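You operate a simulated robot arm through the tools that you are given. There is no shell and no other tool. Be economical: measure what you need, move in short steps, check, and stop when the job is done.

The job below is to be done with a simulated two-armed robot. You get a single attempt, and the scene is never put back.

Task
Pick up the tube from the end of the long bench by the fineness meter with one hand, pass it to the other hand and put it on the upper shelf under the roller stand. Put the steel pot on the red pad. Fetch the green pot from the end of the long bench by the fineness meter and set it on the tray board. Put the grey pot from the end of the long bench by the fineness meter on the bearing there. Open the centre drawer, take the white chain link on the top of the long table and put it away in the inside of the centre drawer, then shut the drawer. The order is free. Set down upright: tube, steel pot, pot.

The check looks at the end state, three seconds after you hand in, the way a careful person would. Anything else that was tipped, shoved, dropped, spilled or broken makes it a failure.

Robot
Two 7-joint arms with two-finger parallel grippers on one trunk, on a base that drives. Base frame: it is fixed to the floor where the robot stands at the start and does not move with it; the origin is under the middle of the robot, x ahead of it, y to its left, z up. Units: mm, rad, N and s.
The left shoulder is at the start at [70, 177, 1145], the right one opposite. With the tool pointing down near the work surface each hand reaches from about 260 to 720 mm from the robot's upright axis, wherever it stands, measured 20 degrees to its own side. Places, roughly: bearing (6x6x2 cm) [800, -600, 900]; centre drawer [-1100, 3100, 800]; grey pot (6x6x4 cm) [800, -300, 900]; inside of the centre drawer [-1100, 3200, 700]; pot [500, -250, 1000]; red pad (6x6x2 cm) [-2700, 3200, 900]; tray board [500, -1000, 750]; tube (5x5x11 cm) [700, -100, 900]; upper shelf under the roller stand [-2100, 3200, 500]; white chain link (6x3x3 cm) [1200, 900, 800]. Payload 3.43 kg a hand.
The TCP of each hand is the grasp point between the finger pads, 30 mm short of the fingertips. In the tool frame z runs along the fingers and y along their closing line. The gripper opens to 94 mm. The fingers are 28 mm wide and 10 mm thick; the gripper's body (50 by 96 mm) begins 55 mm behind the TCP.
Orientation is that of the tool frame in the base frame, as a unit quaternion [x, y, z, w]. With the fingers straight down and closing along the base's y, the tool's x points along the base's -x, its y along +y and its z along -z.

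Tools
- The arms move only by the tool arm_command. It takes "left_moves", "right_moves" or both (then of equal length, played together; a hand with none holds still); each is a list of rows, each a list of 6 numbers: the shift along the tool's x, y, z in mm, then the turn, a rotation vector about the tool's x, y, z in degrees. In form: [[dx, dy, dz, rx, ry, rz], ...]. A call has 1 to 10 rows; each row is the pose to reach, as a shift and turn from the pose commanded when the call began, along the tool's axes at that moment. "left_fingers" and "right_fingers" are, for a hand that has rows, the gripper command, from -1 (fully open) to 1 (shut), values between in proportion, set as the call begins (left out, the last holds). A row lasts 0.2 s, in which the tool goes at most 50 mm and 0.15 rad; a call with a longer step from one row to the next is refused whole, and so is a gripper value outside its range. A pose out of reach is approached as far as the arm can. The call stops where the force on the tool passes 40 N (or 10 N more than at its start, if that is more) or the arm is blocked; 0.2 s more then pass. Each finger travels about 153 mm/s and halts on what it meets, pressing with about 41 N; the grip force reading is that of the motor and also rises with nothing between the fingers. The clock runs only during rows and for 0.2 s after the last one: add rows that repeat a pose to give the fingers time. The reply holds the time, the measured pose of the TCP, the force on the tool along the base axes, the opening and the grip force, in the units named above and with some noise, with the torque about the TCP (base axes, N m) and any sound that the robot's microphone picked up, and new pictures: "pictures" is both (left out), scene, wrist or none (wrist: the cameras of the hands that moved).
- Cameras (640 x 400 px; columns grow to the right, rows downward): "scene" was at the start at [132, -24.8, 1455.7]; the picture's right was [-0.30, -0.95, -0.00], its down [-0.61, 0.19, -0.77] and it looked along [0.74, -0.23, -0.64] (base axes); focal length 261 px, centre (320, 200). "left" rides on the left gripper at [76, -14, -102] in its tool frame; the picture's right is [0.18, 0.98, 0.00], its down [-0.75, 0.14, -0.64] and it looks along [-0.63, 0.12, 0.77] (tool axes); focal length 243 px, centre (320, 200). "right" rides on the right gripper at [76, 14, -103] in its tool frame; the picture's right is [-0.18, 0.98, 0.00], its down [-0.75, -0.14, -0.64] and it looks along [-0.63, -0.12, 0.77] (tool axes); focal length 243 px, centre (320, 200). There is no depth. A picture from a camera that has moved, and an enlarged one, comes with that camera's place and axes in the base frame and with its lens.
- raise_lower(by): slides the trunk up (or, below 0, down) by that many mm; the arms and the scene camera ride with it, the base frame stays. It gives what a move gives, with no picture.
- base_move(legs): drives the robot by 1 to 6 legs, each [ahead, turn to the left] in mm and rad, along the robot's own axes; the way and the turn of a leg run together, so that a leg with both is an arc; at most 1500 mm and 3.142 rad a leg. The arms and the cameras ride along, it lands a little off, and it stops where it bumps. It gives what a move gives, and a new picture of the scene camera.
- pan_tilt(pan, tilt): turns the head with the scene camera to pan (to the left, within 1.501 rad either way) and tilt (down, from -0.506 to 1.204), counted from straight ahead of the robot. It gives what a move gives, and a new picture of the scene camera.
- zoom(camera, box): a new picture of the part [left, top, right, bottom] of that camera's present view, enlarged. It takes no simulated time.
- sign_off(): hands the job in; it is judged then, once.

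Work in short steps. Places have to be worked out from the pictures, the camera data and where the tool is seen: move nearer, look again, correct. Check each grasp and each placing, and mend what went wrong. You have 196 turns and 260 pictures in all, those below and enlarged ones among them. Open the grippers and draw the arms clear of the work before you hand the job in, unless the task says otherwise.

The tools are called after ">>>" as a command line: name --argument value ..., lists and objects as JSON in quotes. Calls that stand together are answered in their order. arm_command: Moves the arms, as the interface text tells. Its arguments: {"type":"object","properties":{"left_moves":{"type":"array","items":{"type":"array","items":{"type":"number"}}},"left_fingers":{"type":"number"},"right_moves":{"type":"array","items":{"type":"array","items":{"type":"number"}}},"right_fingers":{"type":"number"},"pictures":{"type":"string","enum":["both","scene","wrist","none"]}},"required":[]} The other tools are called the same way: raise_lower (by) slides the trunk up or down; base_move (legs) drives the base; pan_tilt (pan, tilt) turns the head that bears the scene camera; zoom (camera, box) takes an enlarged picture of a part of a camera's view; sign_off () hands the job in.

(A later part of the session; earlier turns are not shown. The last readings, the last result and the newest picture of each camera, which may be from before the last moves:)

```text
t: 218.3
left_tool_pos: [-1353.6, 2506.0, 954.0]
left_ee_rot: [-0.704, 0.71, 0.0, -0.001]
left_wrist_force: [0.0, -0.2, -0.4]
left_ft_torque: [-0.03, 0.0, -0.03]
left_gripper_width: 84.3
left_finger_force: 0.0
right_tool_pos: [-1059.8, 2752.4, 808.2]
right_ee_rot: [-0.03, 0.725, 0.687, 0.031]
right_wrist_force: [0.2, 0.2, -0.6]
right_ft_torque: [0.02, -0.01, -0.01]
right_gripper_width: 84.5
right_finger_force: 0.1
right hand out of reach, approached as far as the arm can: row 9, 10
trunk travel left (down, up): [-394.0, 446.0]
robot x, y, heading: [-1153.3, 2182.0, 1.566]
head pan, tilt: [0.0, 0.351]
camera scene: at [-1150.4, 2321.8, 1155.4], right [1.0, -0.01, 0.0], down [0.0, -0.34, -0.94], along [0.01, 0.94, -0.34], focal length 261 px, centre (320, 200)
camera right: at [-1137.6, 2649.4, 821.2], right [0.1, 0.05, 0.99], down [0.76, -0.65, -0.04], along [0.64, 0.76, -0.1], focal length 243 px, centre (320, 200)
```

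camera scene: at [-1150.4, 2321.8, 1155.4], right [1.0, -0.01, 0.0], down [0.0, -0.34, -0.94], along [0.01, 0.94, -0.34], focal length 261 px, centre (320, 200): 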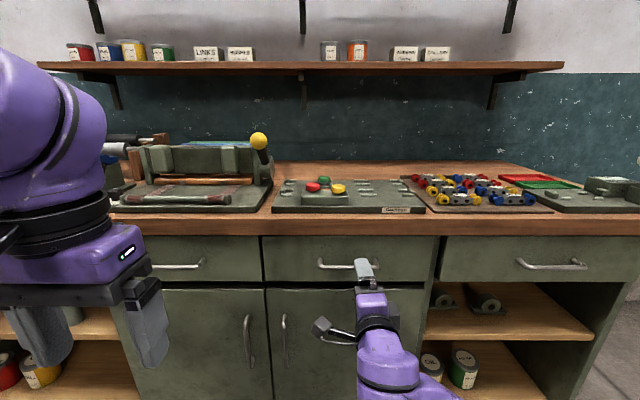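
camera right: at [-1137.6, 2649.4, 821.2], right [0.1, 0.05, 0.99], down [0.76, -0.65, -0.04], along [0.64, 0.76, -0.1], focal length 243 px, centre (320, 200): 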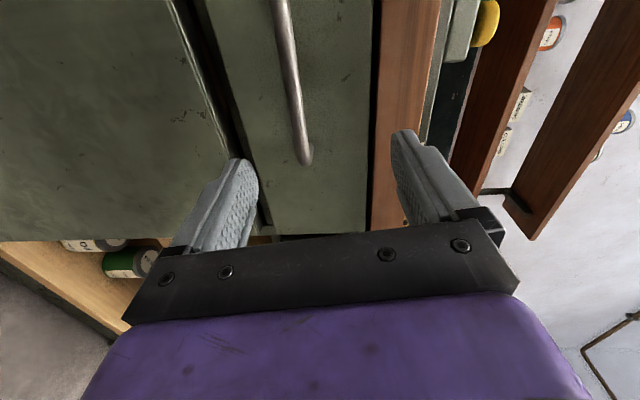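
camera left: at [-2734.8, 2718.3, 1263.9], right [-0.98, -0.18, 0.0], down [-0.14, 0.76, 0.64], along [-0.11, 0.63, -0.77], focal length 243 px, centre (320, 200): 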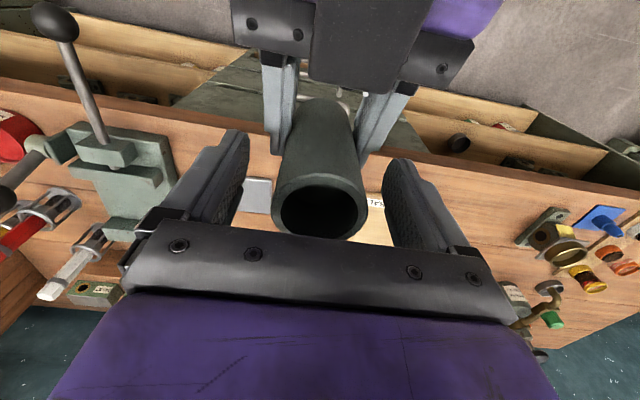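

The gripper is rolled correctly at (-1060,2752,808); the handle is at ≈(-1069,2905,765). I lower the trunk by 42 and look again.

>>> raise_lower --by -42

>>> base_move --legs '[[80, 0]]'

>>> arm_command --right_moves '[[0, 0, 0, 0, 0, 0]]' --pictures "wrist"

```text
t: 219.2
left_tool_pos: [-1356.2, 2506.3, 912.7]
left_ee_rot: [-0.703, 0.711, 0.0, -0.002]
left_wrist_force: [-0.7, -0.6, 0.8]
left_ft_torque: [-0.02, 0.01, 0.0]
left_gripper_width: 84.7
left_finger_force: 0.0
right_tool_pos: [-1060.2, 2750.9, 765.7]
right_ee_rot: [-0.032, 0.725, 0.687, 0.032]
right_wrist_force: [0.6, 1.1, 0.7]
right_ft_torque: [0.0, -0.04, -0.01]
right_gripper_width: 84.6
right_finger_force: 0.0
trunk travel left (down, up): [-352.0, 488.0]
robot x, y, heading: [-1153.0, 2179.3, 1.569]
head pan, tilt: [0.0, 0.351]
```

```text
t: 220.2
left_tool_pos: [-1353.5, 2588.2, 911.3]
left_ee_rot: [-0.703, 0.711, -0.001, -0.002]
left_wrist_force: [0.0, 0.7, 0.1]
left_ft_torque: [-0.01, 0.03, 0.02]
left_gripper_width: 84.7
left_finger_force: 0.1
right_tool_pos: [-1060.2, 2831.9, 765.4]
right_ee_rot: [-0.031, 0.726, 0.686, 0.033]
right_wrist_force: [-0.1, 0.5, -0.8]
right_ft_torque: [0.0, 0.02, -0.02]
right_gripper_width: 84.4
right_finger_force: 0.1
trunk travel left (down, up): [-352.0, 488.0]
robot x, y, heading: [-1149.3, 2258.9, 1.567]
head pan, tilt: [0.0, 0.351]
camera scene: at [-1149.8, 2403.3, 1113.2], right [1.0, -0.01, 0.0], down [0.0, -0.34, -0.94], along [0.01, 0.94, -0.34], focal length 261 px, centre (320, 200)
```

scene: 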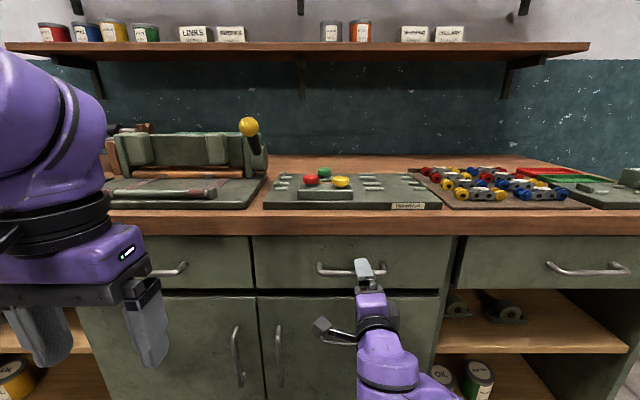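

```text
t: 220.6
left_tool_pos: [-1354.6, 2588.2, 911.0]
left_ee_rot: [-0.703, 0.712, 0.0, -0.002]
left_wrist_force: [0.3, -0.4, -0.1]
left_ft_torque: [0.03, 0.0, 0.0]
left_gripper_width: 84.6
left_finger_force: 0.0
right_tool_pos: [-1059.1, 2831.7, 764.8]
right_ee_rot: [-0.032, 0.725, 0.687, 0.033]
right_wrist_force: [0.0, -0.2, 0.7]
right_ft_torque: [-0.04, 0.0, 0.01]
right_gripper_width: 84.5
right_finger_force: 0.1
trunk travel left (down, up): [-352.0, 488.0]
robot x, y, heading: [-1148.2, 2259.0, 1.566]
head pan, tilt: [0.0, 0.351]
camera right: at [-1136.7, 2729.8, 778.8], right [0.09, 0.05, 0.99], down [0.76, -0.65, -0.04], along [0.64, 0.76, -0.1], focal length 243 px, centre (320, 200)
```

right: 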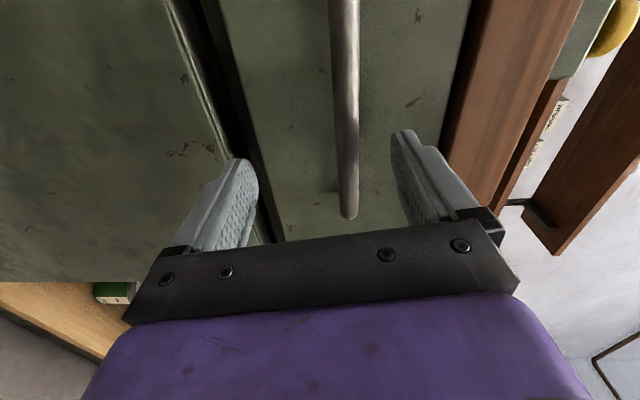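

The handle is slightly above centre (z≈779, y≈2885). I raise 13 mm and go ahead 35 mm.

>>> raise_lower --by 13

>>> base_move --legs '[[35, 0]]'

>>> arm_command --right_moves '[[0, 0, 0, 0, 0, 0]]' --pictures "wrist"

```text
t: 221.2
left_tool_pos: [-1354.6, 2587.7, 924.0]
left_ee_rot: [-0.703, 0.712, 0.0, -0.002]
left_wrist_force: [0.3, 0.1, 0.2]
left_ft_torque: [0.01, 0.01, 0.0]
left_gripper_width: 84.4
left_finger_force: 0.0
right_tool_pos: [-1059.3, 2831.2, 779.5]
right_ee_rot: [-0.03, 0.725, 0.687, 0.033]
right_wrist_force: [0.0, 0.1, -0.7]
right_ft_torque: [0.03, 0.01, 0.02]
right_gripper_width: 84.6
right_finger_force: 0.0
trunk travel left (down, up): [-365.0, 475.0]
robot x, y, heading: [-1151.5, 2253.6, 1.563]
head pan, tilt: [0.0, 0.351]
```

```text
t: 222.2
left_tool_pos: [-1353.9, 2622.4, 923.9]
left_ee_rot: [-0.702, 0.713, 0.0, -0.001]
left_wrist_force: [0.3, 0.6, -0.9]
left_ft_torque: [0.01, 0.02, 0.0]
left_gripper_width: 84.3
left_finger_force: 0.0
right_tool_pos: [-1059.9, 2863.1, 782.1]
right_ee_rot: [-0.032, 0.723, 0.689, 0.033]
right_wrist_force: [0.2, -0.4, 1.2]
right_ft_torque: [0.0, 0.01, 0.01]
right_gripper_width: 84.6
right_finger_force: 0.1
trunk travel left (down, up): [-365.0, 475.0]
robot x, y, heading: [-1155.2, 2290.5, 1.565]
head pan, tilt: [0.0, 0.351]
stopped in leg 1: the force on the tool passed its limit at 58 N (the readings are from after the stop); the commanded pose is now the measured one
camera scene: at [-1149.5, 2435.9, 1126.4], right [1.0, -0.01, 0.0], down [0.0, -0.34, -0.94], along [0.01, 0.94, -0.34], focal length 261 px, centre (320, 200)
```

scene: 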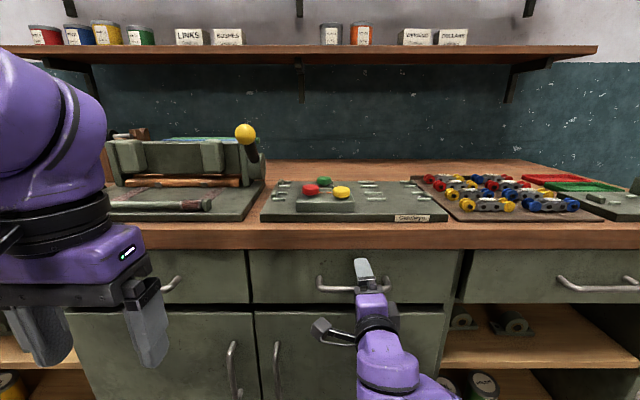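

```text
t: 222.6
left_tool_pos: [-1354.0, 2622.7, 925.1]
left_ee_rot: [-0.703, 0.712, 0.0, -0.002]
left_wrist_force: [-0.3, -0.3, 0.0]
left_ft_torque: [0.01, 0.02, 0.01]
left_gripper_width: 84.5
left_finger_force: 0.1
right_tool_pos: [-1060.3, 2863.0, 781.1]
right_ee_rot: [-0.032, 0.724, 0.688, 0.032]
right_wrist_force: [-0.2, -0.2, 0.0]
right_ft_torque: [0.06, -0.01, 0.02]
right_gripper_width: 84.6
right_finger_force: 0.2
trunk travel left (down, up): [-365.0, 475.0]
robot x, y, heading: [-1150.9, 2287.9, 1.563]
head pan, tilt: [0.0, 0.351]
camera right: at [-1136.7, 2761.1, 793.3], right [0.09, 0.05, 0.99], down [0.76, -0.65, -0.04], along [0.64, 0.76, -0.1], focal length 243 px, centre (320, 200)
```

right: 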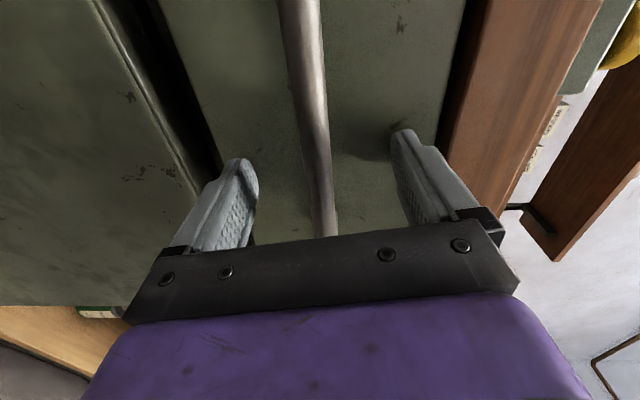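

The fingertips touched the drawer front, and the handle is centred between the fingers. I close on it.

>>> arm_command --right_moves '[[0, 0, -3, 0, 0, 0], [0, 0, -3, 0, 0, 0], [0, 0, -3, 0, 0, 0], [0, 0, -3, 0, 0, 0]]' --right_fingers 1 --pictures "wrist"

```text
t: 223.6
left_tool_pos: [-1352.6, 2621.6, 923.6]
left_ee_rot: [-0.702, 0.712, -0.001, -0.002]
left_wrist_force: [-0.7, -0.2, -0.3]
left_ft_torque: [0.05, -0.02, 0.03]
left_gripper_width: 84.5
left_finger_force: 0.0
right_tool_pos: [-1058.4, 2860.1, 781.7]
right_ee_rot: [-0.032, 0.724, 0.689, 0.032]
right_wrist_force: [-0.7, 1.1, 1.2]
right_ft_torque: [-0.03, 1.13, -0.2]
right_gripper_width: 20.0
right_finger_force: 44.7
trunk travel left (down, up): [-365.0, 475.0]
robot x, y, heading: [-1151.7, 2289.5, 1.567]
head pan, tilt: [0.0, 0.351]
camera right: at [-1136.7, 2758.0, 794.0], right [0.1, 0.05, 0.99], down [0.76, -0.65, -0.04], along [0.64, 0.76, -0.1], focal length 243 px, centre (320, 200)
```

right: 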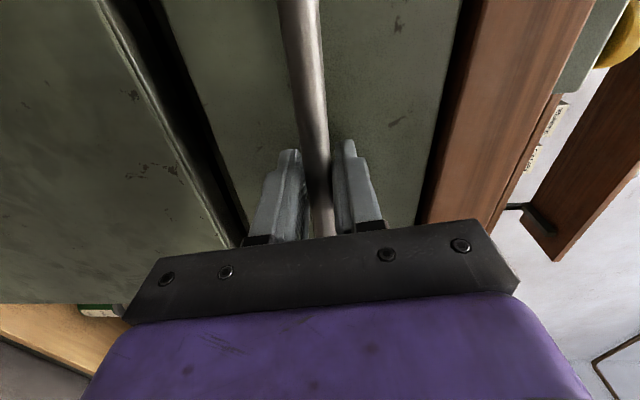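

Handle gripped. I pull by driving back 120 mm first.

>>> base_move --legs '[[-120, 0]]'

```text
t: 224.8
left_tool_pos: [-1353.9, 2499.4, 924.0]
left_ee_rot: [-0.702, 0.712, 0.0, -0.001]
left_wrist_force: [-0.6, 0.3, -0.7]
left_ft_torque: [0.02, 0.04, 0.02]
left_gripper_width: 84.5
left_finger_force: 0.0
right_tool_pos: [-1061.7, 2738.6, 782.9]
right_ee_rot: [-0.031, 0.724, 0.689, 0.032]
right_wrist_force: [-0.5, -0.6, 0.1]
right_ft_torque: [0.0, 1.12, -0.03]
right_gripper_width: 20.2
right_finger_force: 45.1
trunk travel left (down, up): [-365.0, 475.0]
robot x, y, heading: [-1150.3, 2171.8, 1.564]
head pan, tilt: [0.0, 0.351]
camera scene: at [-1150.1, 2314.0, 1126.5], right [1.0, -0.01, 0.0], down [0.0, -0.34, -0.94], along [0.01, 0.94, -0.34], focal length 261 px, centre (320, 200)
```

scene: 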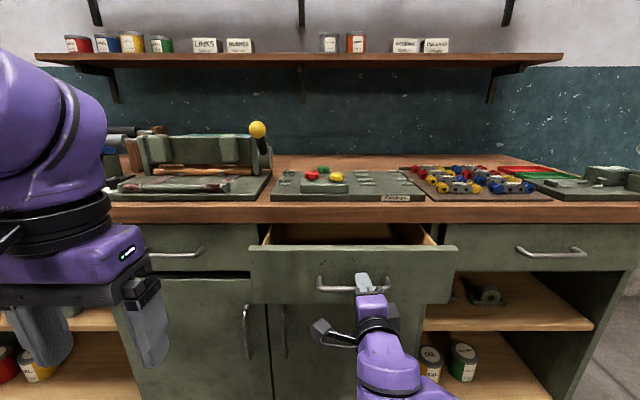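

The drawer is opening smoothly. I pull 120 mm more.

>>> base_move --legs '[[-120, 0]]'

```text
t: 226.1
left_tool_pos: [-1353.7, 2379.9, 925.2]
left_ee_rot: [-0.702, 0.712, 0.0, -0.003]
left_wrist_force: [-0.4, 0.8, -0.3]
left_ft_torque: [0.03, 0.02, 0.02]
left_gripper_width: 84.8
left_finger_force: 0.0
right_tool_pos: [-1061.5, 2618.6, 781.3]
right_ee_rot: [-0.031, 0.723, 0.689, 0.031]
right_wrist_force: [5.1, -1.7, 1.9]
right_ft_torque: [-0.05, 1.07, -0.48]
right_gripper_width: 20.0
right_finger_force: 45.0
trunk travel left (down, up): [-365.0, 475.0]
robot x, y, heading: [-1151.6, 2048.2, 1.56]
head pan, tilt: [0.0, 0.351]
camera scene: at [-1150.5, 2194.9, 1126.5], right [1.0, -0.01, 0.0], down [0.0, -0.34, -0.94], along [0.01, 0.94, -0.34], focal length 261 px, centre (320, 200)
```

scene: 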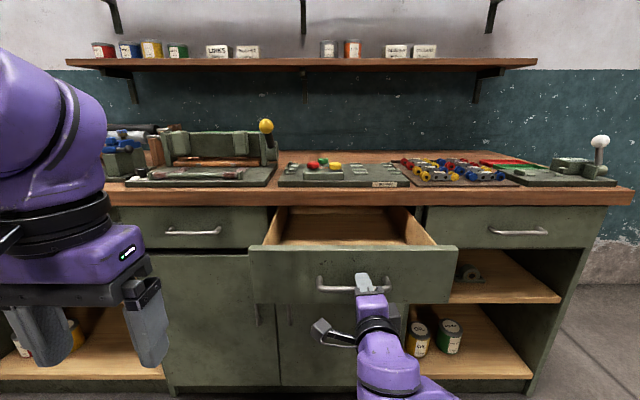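

The drawer is open ≈240 mm. I release the handle and back away.

>>> arm_command --right_moves '[[0, 0, 0, 0, 0, 0], [0, 0, 0, 0, 0, 0], [0, 0, 0, 0, 0, 0]]' --right_fingers -0.8 --pictures "none"

>>> base_move --legs '[[-300, 0]]'

>>> zoom --camera "scene" --box '[250, 150, 430, 290]'

```text
t: 226.9
left_tool_pos: [-1355.4, 2382.4, 924.9]
left_ee_rot: [-0.702, 0.712, -0.001, -0.002]
left_wrist_force: [-0.2, 0.3, -0.3]
left_ft_torque: [0.0, -0.03, -0.02]
left_gripper_width: 84.4
left_finger_force: 0.0
right_tool_pos: [-1062.2, 2620.0, 780.8]
right_ee_rot: [-0.031, 0.723, 0.689, 0.031]
right_wrist_force: [-0.2, -0.3, 0.0]
right_ft_torque: [0.0, -0.01, 0.01]
right_gripper_width: 84.3
right_finger_force: 0.1
trunk travel left (down, up): [-365.0, 475.0]
robot x, y, heading: [-1152.6, 2051.5, 1.567]
head pan, tilt: [0.0, 0.351]
```

```text
t: 228.9
left_tool_pos: [-1358.8, 2081.3, 924.5]
left_ee_rot: [-0.705, 0.709, 0.0, -0.002]
left_wrist_force: [-0.5, -0.1, 0.3]
left_ft_torque: [-0.01, -0.01, -0.02]
left_gripper_width: 84.7
left_finger_force: 0.0
right_tool_pos: [-1065.8, 2320.1, 782.6]
right_ee_rot: [-0.033, 0.724, 0.689, 0.03]
right_wrist_force: [0.3, -0.9, -0.5]
right_ft_torque: [0.0, -0.02, -0.05]
right_gripper_width: 85.0
right_finger_force: 0.0
trunk travel left (down, up): [-365.0, 475.0]
robot x, y, heading: [-1155.7, 1753.4, 1.567]
head pan, tilt: [0.0, 0.351]
camera scene: at [-1153.7, 1896.2, 1126.5], right [1.0, 0.0, 0.0], down [0.0, -0.34, -0.94], along [0.0, 0.94, -0.34], focal length 261 px, centre (320, 200)
```

scene: 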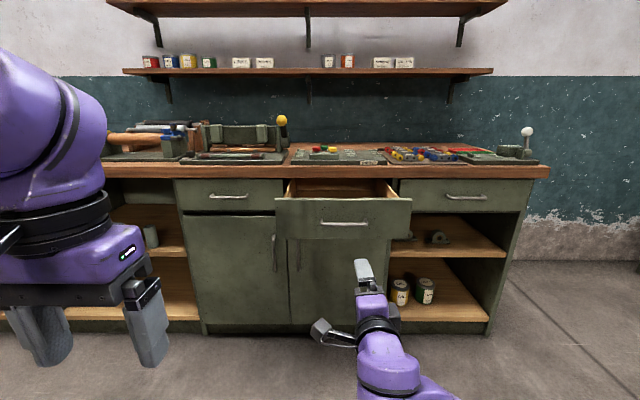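

```text
2.86 times, centred on (340, 220) of scene
camera zoom: at [-1153.7, 1896.2, 1126.5], right [1.0, 0.0, 0.0], down [0.0, -0.34, -0.94], along [0.0, 0.94, -0.34], focal length 747 px, centre (263, 143)
```

zoom: 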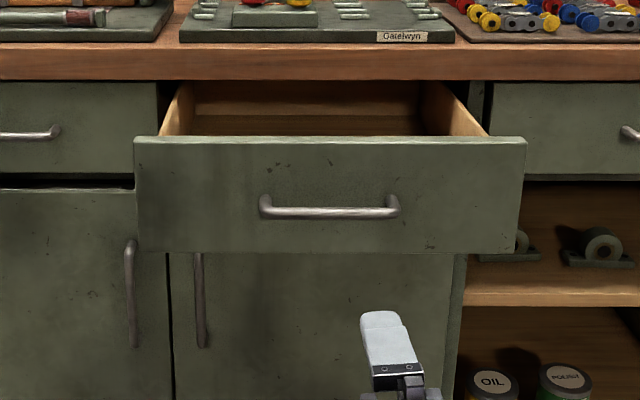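

The drawer is open. Now the chain link: I raise the trunk and drive toward the long table near (1200,900), keeping the left hand (pointing down) for the pick.

>>> raise_lower --by 350

>>> base_move --legs '[[0, -2.03], [1200, 0], [500, 0], [0, 0.46]]'

>>> pan_tilt --pan 0.2 --tilt 0.6

```text
t: 232.3
left_tool_pos: [-1358.3, 2082.0, 1274.5]
left_ee_rot: [-0.704, 0.71, -0.001, -0.002]
left_wrist_force: [0.8, -0.3, 0.6]
left_ft_torque: [0.0, 0.0, 0.0]
left_gripper_width: 84.8
left_finger_force: 0.1
right_tool_pos: [-1067.2, 2321.4, 1131.3]
right_ee_rot: [-0.034, 0.724, 0.688, 0.03]
right_wrist_force: [-0.3, -0.1, 0.6]
right_ft_torque: [0.0, 0.01, 0.01]
right_gripper_width: 84.6
right_finger_force: 0.1
trunk travel left (down, up): [-715.0, 125.0]
robot x, y, heading: [-1154.7, 1752.9, 1.567]
head pan, tilt: [0.0, 0.351]
```

```text
t: 247.2
left_tool_pos: [720.8, 1212.8, 1274.5]
left_ee_rot: [-0.003, 1.0, 0.001, -0.002]
left_wrist_force: [-0.4, -0.5, 0.9]
left_ft_torque: [-0.01, 0.01, 0.03]
left_gripper_width: 84.8
left_finger_force: 0.0
right_tool_pos: [963.5, 923.1, 1130.1]
right_ee_rot: [0.486, 0.538, 0.469, 0.505]
right_wrist_force: [-0.1, -0.7, 0.4]
right_ft_torque: [0.02, -0.01, 0.03]
right_gripper_width: 84.7
right_finger_force: 0.0
trunk travel left (down, up): [-715.0, 125.0]
robot x, y, heading: [395.0, 1004.9, 0.011]
head pan, tilt: [0.0, 0.351]
camera scene: at [538.8, 1006.5, 1476.4], right [0.01, -1.0, 0.0], down [-0.34, 0.0, -0.94], along [0.94, 0.01, -0.34], focal length 261 px, centre (320, 200)
```

scene: 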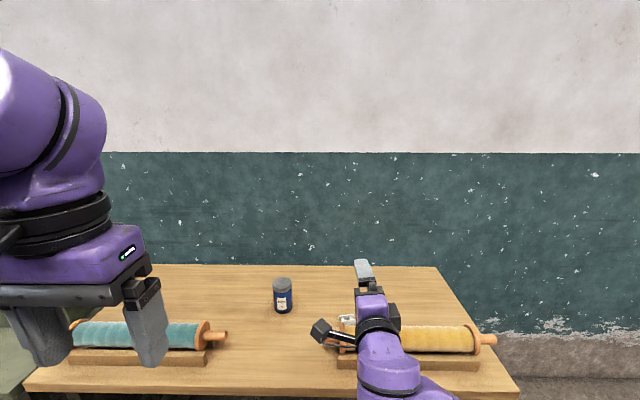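

```text
t: 248.0
left_tool_pos: [722.0, 1213.6, 1275.0]
left_ee_rot: [-0.002, 1.0, 0.001, -0.001]
left_wrist_force: [0.6, -0.1, -0.1]
left_ft_torque: [0.03, 0.01, 0.01]
left_gripper_width: 84.8
left_finger_force: 0.1
right_tool_pos: [964.7, 923.9, 1131.6]
right_ee_rot: [0.485, 0.538, 0.469, 0.504]
right_wrist_force: [0.3, 0.7, 0.6]
right_ft_torque: [-0.04, -0.02, 0.03]
right_gripper_width: 84.6
right_finger_force: 0.1
trunk travel left (down, up): [-715.0, 125.0]
robot x, y, heading: [393.4, 1005.9, 0.011]
head pan, tilt: [0.201, 0.6]
camera scene: at [532.0, 1024.2, 1453.7], right [0.21, -0.98, 0.0], down [-0.55, -0.12, -0.83], along [0.81, 0.17, -0.56], focal length 261 px, centre (320, 200)
```

scene: 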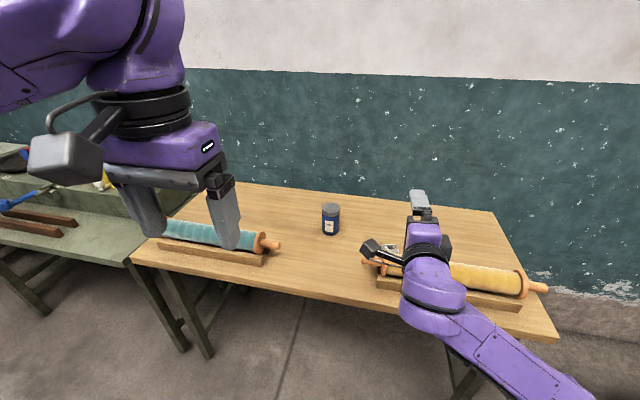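

A white object is visible behind the right hand. I move the right hand to the right and zoom.

>>> arm_command --right_moves '[[-40, 0, 0, 0, 0, 0], [-80, 10, 0, 0, 0, 0], [-120, 20, 0, 0, 0, 0], [-160, 30, 0, 0, 0, 0], [-200, 40, 0, 0, 0, 0], [-230, 40, 0, 0, 0, 0]]' --pictures "scene"

>>> zoom --camera "scene" --box '[340, 200, 500, 310]'

```text
t: 249.4
left_tool_pos: [720.5, 1211.4, 1275.2]
left_ee_rot: [-0.002, 1.0, 0.002, -0.002]
left_wrist_force: [-0.3, 0.1, -0.1]
left_ft_torque: [0.02, -0.03, -0.01]
left_gripper_width: 84.5
left_finger_force: 0.1
right_tool_pos: [970.6, 697.7, 1190.7]
right_ee_rot: [0.485, 0.538, 0.47, 0.505]
right_wrist_force: [-0.8, 0.1, 0.1]
right_ft_torque: [0.01, 0.01, 0.02]
right_gripper_width: 84.8
right_finger_force: 0.1
trunk travel left (down, up): [-715.0, 125.0]
robot x, y, heading: [393.0, 1001.8, 0.011]
head pan, tilt: [0.201, 0.6]
camera scene: at [531.2, 1023.3, 1453.7], right [0.21, -0.98, 0.0], down [-0.55, -0.12, -0.83], along [0.81, 0.17, -0.56], focal length 261 px, centre (320, 200)
```

scene: 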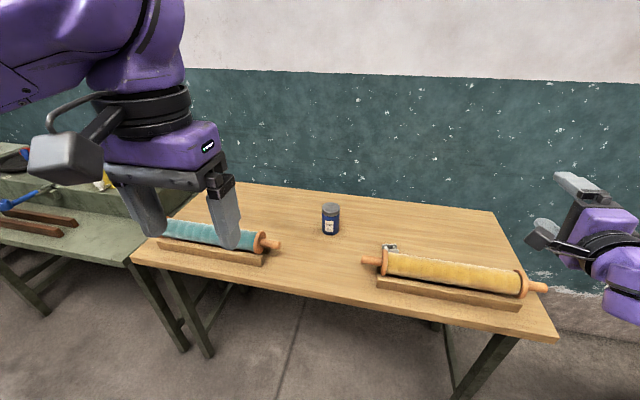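

```text
3.64 times, centred on (420, 255) of scene
camera zoom: at [531.2, 1023.3, 1453.7], right [0.21, -0.98, 0.0], down [-0.55, -0.12, -0.83], along [0.81, 0.17, -0.56], focal length 950 px, centre (-44, 0)
```

zoom: 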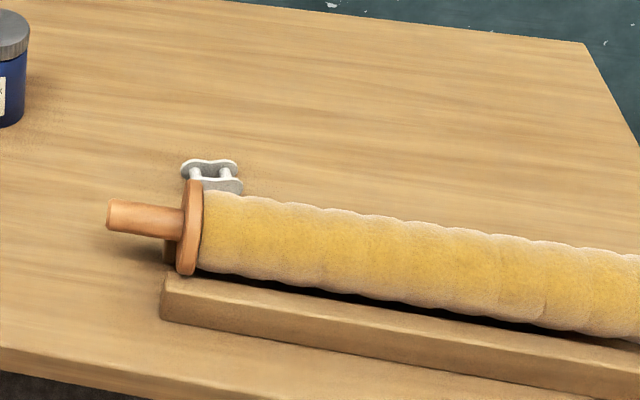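

The chain link is behind the yellow roller at ≈(1216,921). I reposition so the left hand can reach it comfortably.

>>> base_move --legs '[[0, -0.69], [320, 0], [0, 0.68]]'

>>> pan_tilt --pan 0.2 --tilt 0.8

```text
t: 255.2
left_tool_pos: [963.5, 1021.0, 1273.5]
left_ee_rot: [-0.007, 1.0, 0.001, -0.001]
left_wrist_force: [-0.5, 0.5, -0.9]
left_ft_torque: [0.02, 0.02, -0.02]
left_gripper_width: 84.5
left_finger_force: 0.1
right_tool_pos: [1220.3, 508.1, 1193.2]
right_ee_rot: [0.483, 0.541, 0.471, 0.502]
right_wrist_force: [-0.1, 0.4, 0.6]
right_ft_torque: [-0.01, 0.0, 0.02]
right_gripper_width: 84.3
right_finger_force: 0.1
trunk travel left (down, up): [-715.0, 125.0]
robot x, y, heading: [639.9, 807.1, 0.017]
head pan, tilt: [0.201, 0.6]
camera scene: at [776.7, 830.0, 1453.6], right [0.22, -0.98, 0.0], down [-0.55, -0.12, -0.82], along [0.81, 0.18, -0.57], focal length 261 px, centre (320, 200)
```

scene: 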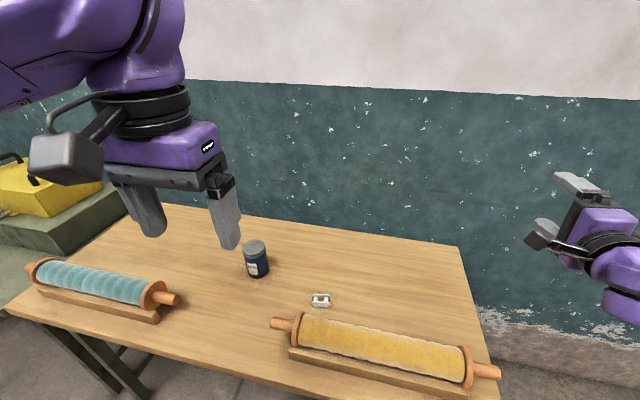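

```text
t: 255.9
left_tool_pos: [963.9, 1021.2, 1273.3]
left_ee_rot: [-0.008, 1.0, 0.001, -0.001]
left_wrist_force: [0.2, -0.2, 0.2]
left_ft_torque: [0.02, 0.02, 0.01]
left_gripper_width: 84.5
left_finger_force: 0.1
right_tool_pos: [1218.4, 509.0, 1190.7]
right_ee_rot: [0.482, 0.541, 0.471, 0.503]
right_wrist_force: [-0.6, 0.5, 0.4]
right_ft_torque: [-0.04, 0.0, 0.01]
right_gripper_width: 84.6
right_finger_force: 0.0
trunk travel left (down, up): [-715.0, 125.0]
robot x, y, heading: [639.8, 808.1, 0.019]
head pan, tilt: [0.201, 0.799]
camera scene: at [769.1, 828.8, 1436.8], right [0.22, -0.98, 0.0], down [-0.7, -0.16, -0.7], along [0.68, 0.15, -0.72], focal length 261 px, centre (320, 200)
```

scene: 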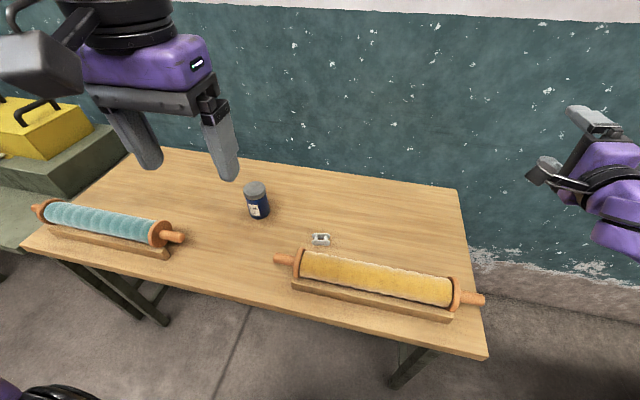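

The link is at ≈(1197,924,833). I bring the left hand above it.

>>> arm_command --left_moves '[[-30, -13, 20, 0, 0, 0], [-60, -26, 45, 0, 0, 0], [-90, -39, 70, 0, 0, 0], [-120, -52, 95, 0, 0, 0], [-150, -65, 120, 0, 0, 0], [-180, -78, 145, 0, 0, 0], [-205, -90, 170, 0, 0, 0], [-222, -98, 200, 0, 0, 0], [-222, -101, 230, 0, 0, 0], [-222, -101, 230, 0, 0, 0]]' --pictures "both"

```text
t: 258.1
left_tool_pos: [1186.4, 922.0, 1044.2]
left_ee_rot: [-0.007, 1.0, 0.002, -0.001]
left_wrist_force: [0.0, 0.8, -0.1]
left_ft_torque: [0.0, -0.01, -0.01]
left_gripper_width: 84.8
left_finger_force: 0.1
right_tool_pos: [1218.8, 509.0, 1191.7]
right_ee_rot: [0.483, 0.541, 0.471, 0.503]
right_wrist_force: [0.2, -0.4, 0.6]
right_ft_torque: [0.0, 0.0, -0.01]
right_gripper_width: 84.5
right_finger_force: 0.1
trunk travel left (down, up): [-715.0, 125.0]
robot x, y, heading: [640.2, 810.6, 0.023]
head pan, tilt: [0.201, 0.799]
camera scene: at [768.8, 828.6, 1436.8], right [0.22, -0.98, 0.0], down [-0.7, -0.16, -0.7], along [0.68, 0.15, -0.72], focal length 261 px, centre (320, 200)
camera left: at [1110.3, 904.8, 1146.4], right [-0.2, 0.98, 0.0], down [0.75, 0.15, 0.64], along [0.63, 0.13, -0.77], focal length 243 px, centre (320, 200)
```

scene: 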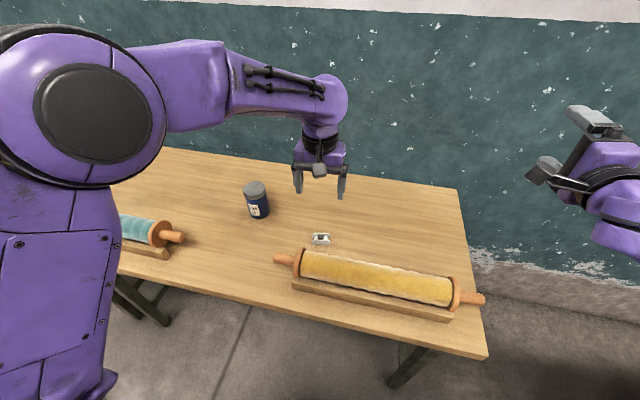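
left: 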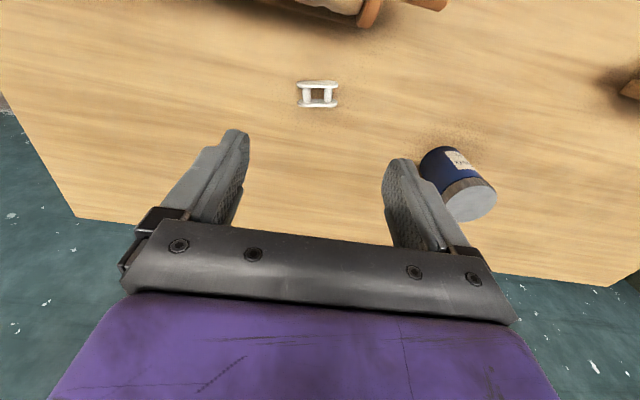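

Seen from above, the link's long axis lies along y, centred at (1200,922). I descend with the fingers straddling its ends, stopping at z≈880 to check.

>>> arm_command --left_moves '[[-14, 0, 30, 0, 0, 0], [-14, 0, 75, 0, 0, 0], [-14, 0, 115, 0, 0, 0], [-14, 0, 145, 0, 0, 0], [-14, 0, 164, 0, 0, 0], [-14, 0, 164, 0, 0, 0]]' --pictures "both"

>>> zoom --camera "scene" --box '[260, 180, 400, 280]'

```text
t: 259.5
left_tool_pos: [1202.6, 923.0, 878.1]
left_ee_rot: [-0.007, 1.0, 0.001, -0.001]
left_wrist_force: [0.2, -0.2, 0.2]
left_ft_torque: [-0.01, 0.01, 0.0]
left_gripper_width: 84.9
left_finger_force: 0.1
right_tool_pos: [1219.7, 508.4, 1191.3]
right_ee_rot: [0.482, 0.541, 0.471, 0.502]
right_wrist_force: [0.1, 0.9, 0.6]
right_ft_torque: [-0.05, 0.03, -0.03]
right_gripper_width: 84.7
right_finger_force: 0.1
trunk travel left (down, up): [-715.0, 125.0]
robot x, y, heading: [641.2, 811.7, 0.017]
head pan, tilt: [0.201, 0.799]
camera scene: at [769.0, 828.4, 1436.7], right [0.22, -0.98, 0.0], down [-0.7, -0.16, -0.7], along [0.68, 0.15, -0.72], focal length 261 px, centre (320, 200)
camera left: at [1125.0, 905.7, 981.9], right [-0.2, 0.98, 0.0], down [0.75, 0.15, 0.64], along [0.63, 0.13, -0.77], focal length 243 px, centre (320, 200)
```

scene: 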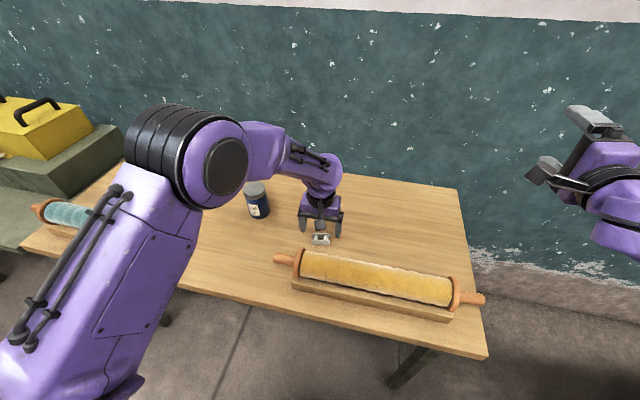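
left: 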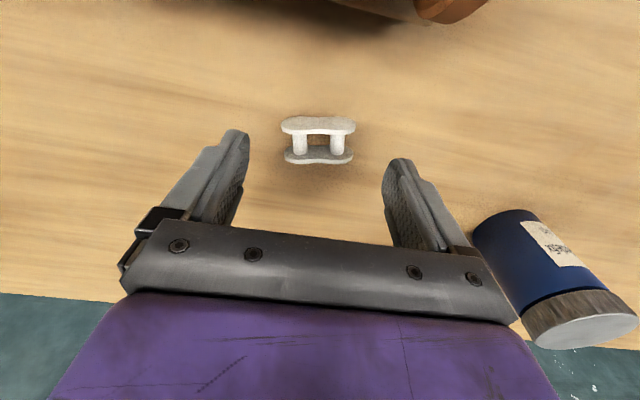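

```text
4.00 times, centred on (330, 230) of scene
camera zoom: at [769.0, 828.4, 1436.7], right [0.22, -0.98, 0.0], down [-0.7, -0.16, -0.7], along [0.68, 0.15, -0.72], focal length 1045 px, centre (280, 80)
```

zoom: 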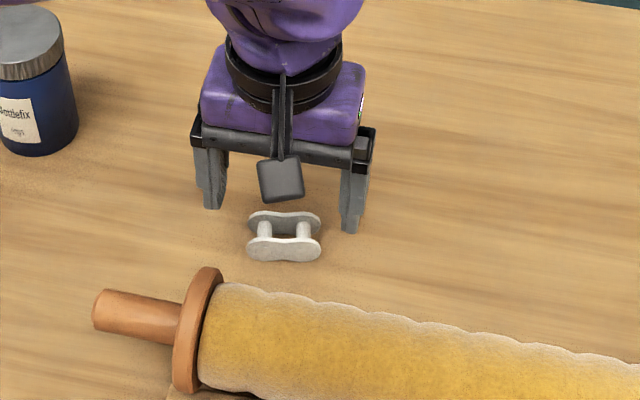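

The link's ends are between the fingers. I shift 4 mm and descend to just above the table.

>>> arm_command --left_moves '[[4, -2, 10, 0, 0, 0], [4, -2, 20, 0, 0, 0], [4, -2, 25, 0, 0, 0], [4, -2, 28, 0, 0, 0], [4, -2, 28, 0, 0, 0]]' --pictures "wrist"

>>> zoom --camera "scene" --box '[260, 180, 400, 280]'

```text
t: 260.7
left_tool_pos: [1197.8, 922.0, 851.3]
left_ee_rot: [-0.007, 1.0, 0.001, -0.002]
left_wrist_force: [-0.5, -0.3, -0.7]
left_ft_torque: [-0.03, -0.05, 0.0]
left_gripper_width: 84.7
left_finger_force: 0.1
right_tool_pos: [1219.1, 510.0, 1190.8]
right_ee_rot: [0.482, 0.54, 0.472, 0.503]
right_wrist_force: [0.1, 0.1, 0.3]
right_ft_torque: [-0.02, -0.02, -0.02]
right_gripper_width: 84.6
right_finger_force: 0.1
trunk travel left (down, up): [-715.0, 125.0]
robot x, y, heading: [638.3, 811.7, 0.022]
head pan, tilt: [0.201, 0.799]
camera left: at [1120.0, 905.0, 953.8], right [-0.2, 0.98, 0.0], down [0.75, 0.15, 0.64], along [0.63, 0.13, -0.77], focal length 243 px, centre (320, 200)
```

left: 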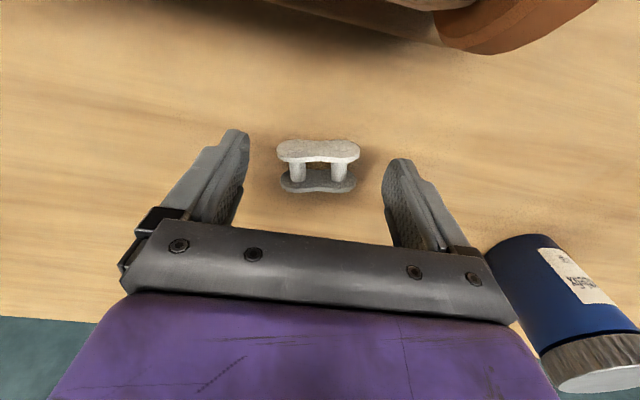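

```text
4.00 times, centred on (330, 230) of scene
camera zoom: at [769.2, 828.5, 1436.7], right [0.22, -0.98, 0.0], down [-0.7, -0.16, -0.7], along [0.68, 0.15, -0.72], focal length 1045 px, centre (280, 80)
```

zoom: 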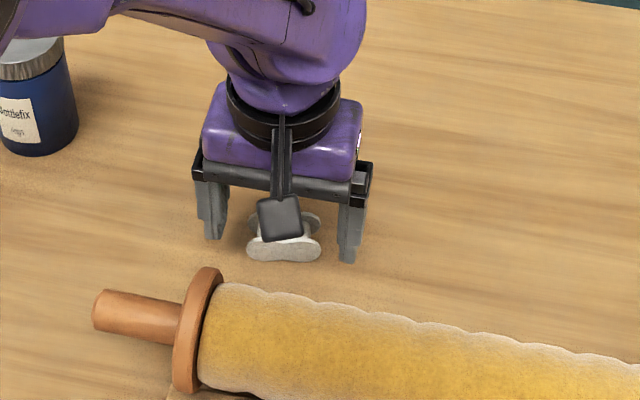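

>>> arm_command --left_moves '[[3, -2, 2, 0, 0, 0], [3, -2, 4, 0, 0, 0], [3, -2, 4, 0, 0, 0]]' --pictures "none"

>>> arm_command --left_moves '[[0, 0, 0, 0, 0, 0], [0, 0, 0, 0, 0, 0]]' --left_fingers -0.4 --pictures "wrist"

```text
t: 261.5
left_tool_pos: [1194.7, 920.2, 847.1]
left_ee_rot: [-0.007, 1.0, 0.0, -0.001]
left_wrist_force: [0.0, -0.1, -0.5]
left_ft_torque: [0.02, 0.0, -0.03]
left_gripper_width: 84.9
left_finger_force: 0.1
right_tool_pos: [1218.2, 509.7, 1191.4]
right_ee_rot: [0.482, 0.541, 0.472, 0.503]
right_wrist_force: [-0.7, 0.6, -1.2]
right_ft_torque: [0.0, 0.03, 0.02]
right_gripper_width: 84.9
right_finger_force: 0.0
trunk travel left (down, up): [-715.0, 125.0]
robot x, y, heading: [641.9, 804.8, 0.02]
head pan, tilt: [0.201, 0.799]
```

```text
t: 262.1
left_tool_pos: [1194.2, 919.6, 847.8]
left_ee_rot: [-0.007, 1.0, 0.001, -0.002]
left_wrist_force: [-0.5, 0.4, 0.5]
left_ft_torque: [-0.01, 0.04, -0.02]
left_gripper_width: 65.7
left_finger_force: 0.1
right_tool_pos: [1218.7, 509.6, 1190.1]
right_ee_rot: [0.482, 0.54, 0.471, 0.503]
right_wrist_force: [0.4, 0.1, -0.8]
right_ft_torque: [-0.01, 0.02, -0.03]
right_gripper_width: 84.6
right_finger_force: 0.0
trunk travel left (down, up): [-715.0, 125.0]
robot x, y, heading: [639.2, 808.8, 0.016]
head pan, tilt: [0.201, 0.799]
camera left: at [1116.9, 902.2, 950.1], right [-0.2, 0.98, 0.0], down [0.75, 0.15, 0.64], along [0.63, 0.13, -0.77], focal length 243 px, centre (320, 200)
```

left: 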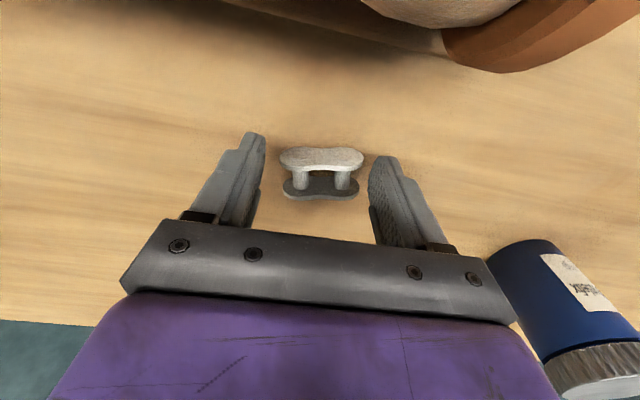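

>>> arm_command --left_moves '[[0, 0, 0, 0, 0, 0], [0, 0, 0, 0, 0, 0], [0, 0, 0, 0, 0, 0]]' --left_fingers 0.6 --pictures "wrist"

```text
t: 262.9
left_tool_pos: [1193.0, 918.7, 846.8]
left_ee_rot: [-0.007, 1.0, 0.001, -0.002]
left_wrist_force: [0.2, -0.1, 0.3]
left_ft_torque: [0.0, 0.01, 0.0]
left_gripper_width: 55.1
left_finger_force: 40.7
right_tool_pos: [1218.8, 510.3, 1191.0]
right_ee_rot: [0.482, 0.541, 0.472, 0.503]
right_wrist_force: [-0.7, -0.5, -0.8]
right_ft_torque: [0.04, 0.02, 0.01]
right_gripper_width: 84.6
right_finger_force: 0.1
trunk travel left (down, up): [-715.0, 125.0]
robot x, y, heading: [636.9, 808.9, 0.02]
head pan, tilt: [0.201, 0.799]
camera left: at [1116.9, 902.2, 950.1], right [-0.2, 0.98, 0.0], down [0.75, 0.15, 0.64], along [0.63, 0.13, -0.77], focal length 243 px, centre (320, 200)
```

left: 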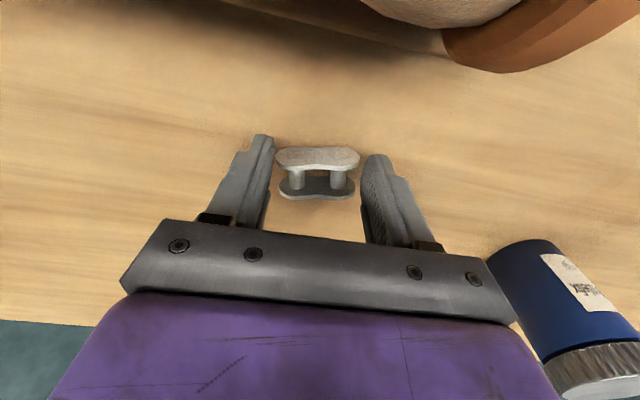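

Gripped at 55 mm. I lift and check that it holds.

>>> arm_command --left_moves '[[0, 0, -8, 0, 0, 0], [0, 0, -20, 0, 0, 0], [0, 0, -40, 0, 0, 0], [0, 0, -70, 0, 0, 0], [0, 0, -105, 0, 0, 0], [0, 0, -145, 0, 0, 0], [0, 0, -190, 0, 0, 0], [0, 0, -230, 0, 0, 0]]' --pictures "wrist"

```text
t: 264.7
left_tool_pos: [1192.4, 918.3, 1077.5]
left_ee_rot: [-0.006, 1.0, 0.001, -0.002]
left_wrist_force: [0.6, -0.5, -0.6]
left_ft_torque: [-0.04, -0.02, -0.01]
left_gripper_width: 55.1
left_finger_force: 41.0
right_tool_pos: [1219.5, 508.8, 1192.2]
right_ee_rot: [0.482, 0.54, 0.472, 0.503]
right_wrist_force: [-0.5, 0.9, -0.4]
right_ft_torque: [0.02, -0.03, 0.02]
right_gripper_width: 84.6
right_finger_force: 0.1
trunk travel left (down, up): [-715.0, 125.0]
robot x, y, heading: [639.6, 809.2, 0.019]
head pan, tilt: [0.201, 0.799]
camera left: at [1115.2, 900.8, 1179.3], right [-0.2, 0.98, 0.0], down [0.75, 0.15, 0.64], along [0.63, 0.13, -0.77], focal length 243 px, centre (320, 200)
```

left: 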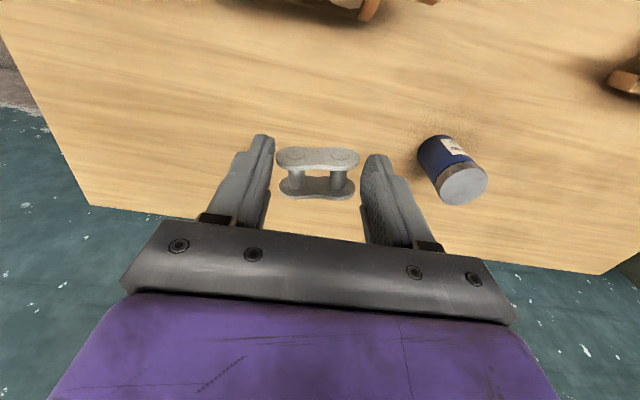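

Link held. I back off and drive to the drawer.

>>> base_move --legs '[[-300, 0], [0, 2.515], [1000, 0], [570, 0], [0, -0.965]]'

>>> pan_tilt --pan 0.1 --tilt 0.6

```text
t: 282.9
left_tool_pos: [-1073.1, 2239.3, 1076.3]
left_ee_rot: [-0.705, 0.709, 0.0, -0.002]
left_wrist_force: [-0.3, 0.7, -0.7]
left_ft_torque: [0.03, 0.0, -0.01]
left_gripper_width: 53.8
left_finger_force: 41.6
right_tool_pos: [-664.7, 2256.9, 1190.2]
right_ee_rot: [-0.034, 0.724, 0.689, 0.029]
right_wrist_force: [0.3, 0.2, -0.5]
right_ft_torque: [0.01, 0.02, 0.0]
right_gripper_width: 84.7
right_finger_force: 0.1
trunk travel left (down, up): [-715.0, 125.0]
robot x, y, heading: [-977.3, 1684.0, 1.572]
head pan, tilt: [0.201, 0.799]
camera scene: at [-991.8, 1813.7, 1436.7], right [0.98, 0.2, 0.0], down [0.14, -0.7, -0.7], along [-0.14, 0.68, -0.72], focal length 261 px, centre (320, 200)
```

scene: 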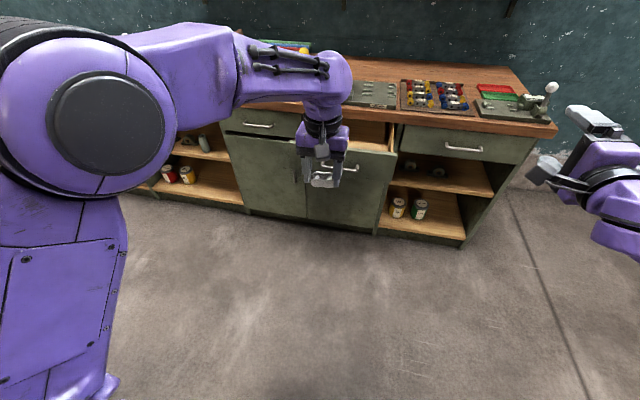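

```text
t: 283.7
left_tool_pos: [-1072.9, 2238.6, 1075.9]
left_ee_rot: [-0.705, 0.709, -0.001, -0.002]
left_wrist_force: [0.2, -0.1, -0.9]
left_ft_torque: [0.03, -0.01, 0.02]
left_gripper_width: 53.7
left_finger_force: 40.9
right_tool_pos: [-665.2, 2256.8, 1189.6]
right_ee_rot: [-0.034, 0.724, 0.689, 0.029]
right_wrist_force: [0.4, -0.1, -1.0]
right_ft_torque: [-0.01, 0.0, 0.01]
right_gripper_width: 84.8
right_finger_force: 0.0
trunk travel left (down, up): [-715.0, 125.0]
robot x, y, heading: [-979.8, 1685.3, 1.571]
head pan, tilt: [0.099, 0.6]
camera scene: at [-984.2, 1822.5, 1453.5], right [1.0, 0.1, 0.0], down [0.06, -0.56, -0.82], along [-0.08, 0.82, -0.57], focal length 261 px, centre (320, 200)
```

scene: 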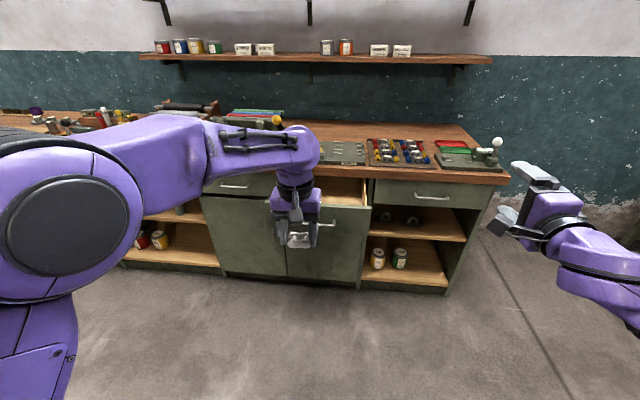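

Lined up in x. I drive ahead 540 mm so the left hand is over the open drawer.

>>> base_move --legs '[[540, 0]]'

>>> arm_command --left_moves '[[0, 0, 0, 0, 0, 0]]' --pictures "wrist"

```text
t: 286.8
left_tool_pos: [-1078.4, 2773.7, 1076.1]
left_ee_rot: [0.708, -0.707, 0.001, 0.002]
left_wrist_force: [-0.3, 0.2, -1.1]
left_ft_torque: [-0.02, -0.04, 0.0]
left_gripper_width: 53.7
left_finger_force: 41.1
right_tool_pos: [-668.2, 2795.6, 1191.2]
right_ee_rot: [-0.036, 0.723, 0.689, 0.028]
right_wrist_force: [0.3, -0.2, 0.5]
right_ft_torque: [0.0, -0.01, 0.01]
right_gripper_width: 84.4
right_finger_force: 0.1
trunk travel left (down, up): [-715.0, 125.0]
robot x, y, heading: [-978.0, 2219.5, 1.577]
head pan, tilt: [0.099, 0.6]
camera scene: at [-986.3, 2359.4, 1453.6], right [0.99, 0.1, 0.0], down [0.06, -0.56, -0.83], along [-0.09, 0.82, -0.56], focal length 261 px, centre (320, 200)
```

scene: 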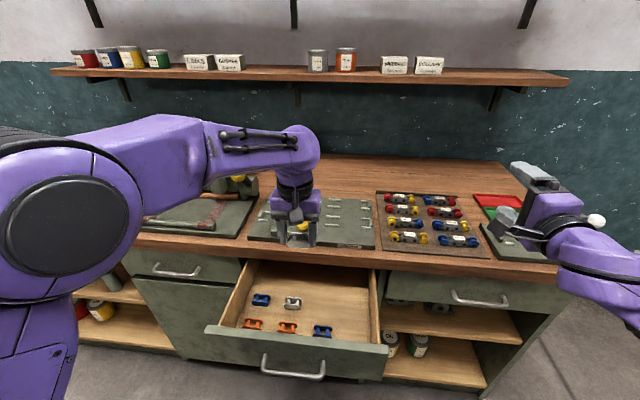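

```text
t: 287.2
left_tool_pos: [-1077.8, 2774.1, 1075.8]
left_ee_rot: [-0.707, 0.707, 0.0, -0.002]
left_wrist_force: [-0.1, -0.4, -0.9]
left_ft_torque: [-0.03, 0.02, -0.03]
left_gripper_width: 53.9
left_finger_force: 40.8
right_tool_pos: [-668.2, 2795.3, 1192.2]
right_ee_rot: [-0.036, 0.724, 0.689, 0.027]
right_wrist_force: [-0.3, 0.0, 0.3]
right_ft_torque: [-0.03, -0.03, 0.02]
right_gripper_width: 84.6
right_finger_force: 0.1
trunk travel left (down, up): [-715.0, 125.0]
robot x, y, heading: [-974.3, 2217.1, 1.576]
head pan, tilt: [0.099, 0.6]
camera left: at [-1064.4, 2697.4, 1179.0], right [-0.98, -0.18, 0.0], down [-0.14, 0.76, 0.64], along [-0.12, 0.63, -0.77], focal length 243 px, centre (320, 200)
```

left: 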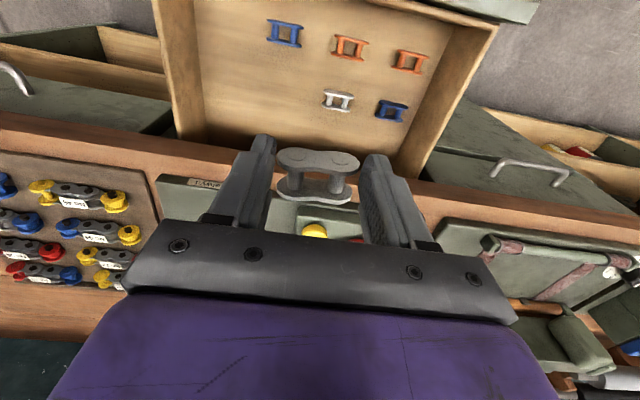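

The drawer already holds five links; a free spot is around (-1000,2800), with the drawer floor ≈740. I move there and descend in stages.

>>> arm_command --left_moves '[[-10, -30, 0, 0, 0, 0], [-20, -60, 0, 0, 0, 0], [-26, -78, 20, 0, 0, 0], [-26, -78, 60, 0, 0, 0], [-26, -78, 100, 0, 0, 0], [-26, -78, 140, 0, 0, 0], [-26, -78, 180, 0, 0, 0], [-26, -78, 210, 0, 0, 0], [-26, -78, 230, 0, 0, 0], [-26, -78, 230, 0, 0, 0]]' --pictures "both"

```text
t: 289.4
left_tool_pos: [-1000.3, 2799.8, 846.2]
left_ee_rot: [-0.707, 0.707, -0.001, -0.002]
left_wrist_force: [0.2, 0.8, -1.1]
left_ft_torque: [-0.05, 0.03, -0.03]
left_gripper_width: 53.7
left_finger_force: 41.4
right_tool_pos: [-667.8, 2794.3, 1191.6]
right_ee_rot: [-0.036, 0.724, 0.689, 0.027]
right_wrist_force: [-0.4, -0.1, 0.3]
right_ft_torque: [-0.02, 0.01, 0.03]
right_gripper_width: 84.5
right_finger_force: 0.1
trunk travel left (down, up): [-715.0, 125.0]
robot x, y, heading: [-974.0, 2219.7, 1.573]
head pan, tilt: [0.099, 0.6]
camera scene: at [-986.2, 2359.5, 1453.6], right [0.99, 0.1, 0.0], down [0.06, -0.56, -0.83], along [-0.09, 0.82, -0.56], focal length 261 px, centre (320, 200)
camera left: at [-986.9, 2723.1, 949.2], right [-0.98, -0.18, 0.0], down [-0.14, 0.76, 0.64], along [-0.12, 0.63, -0.77], focal length 243 px, centre (320, 200)
```

scene: 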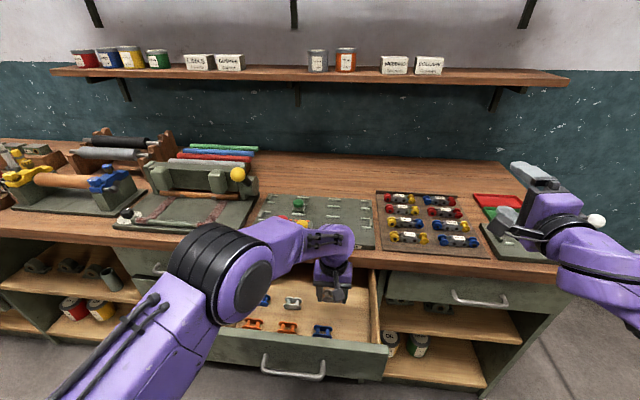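
left: 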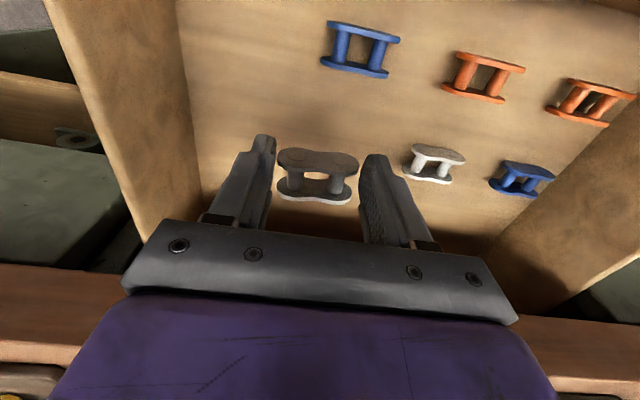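

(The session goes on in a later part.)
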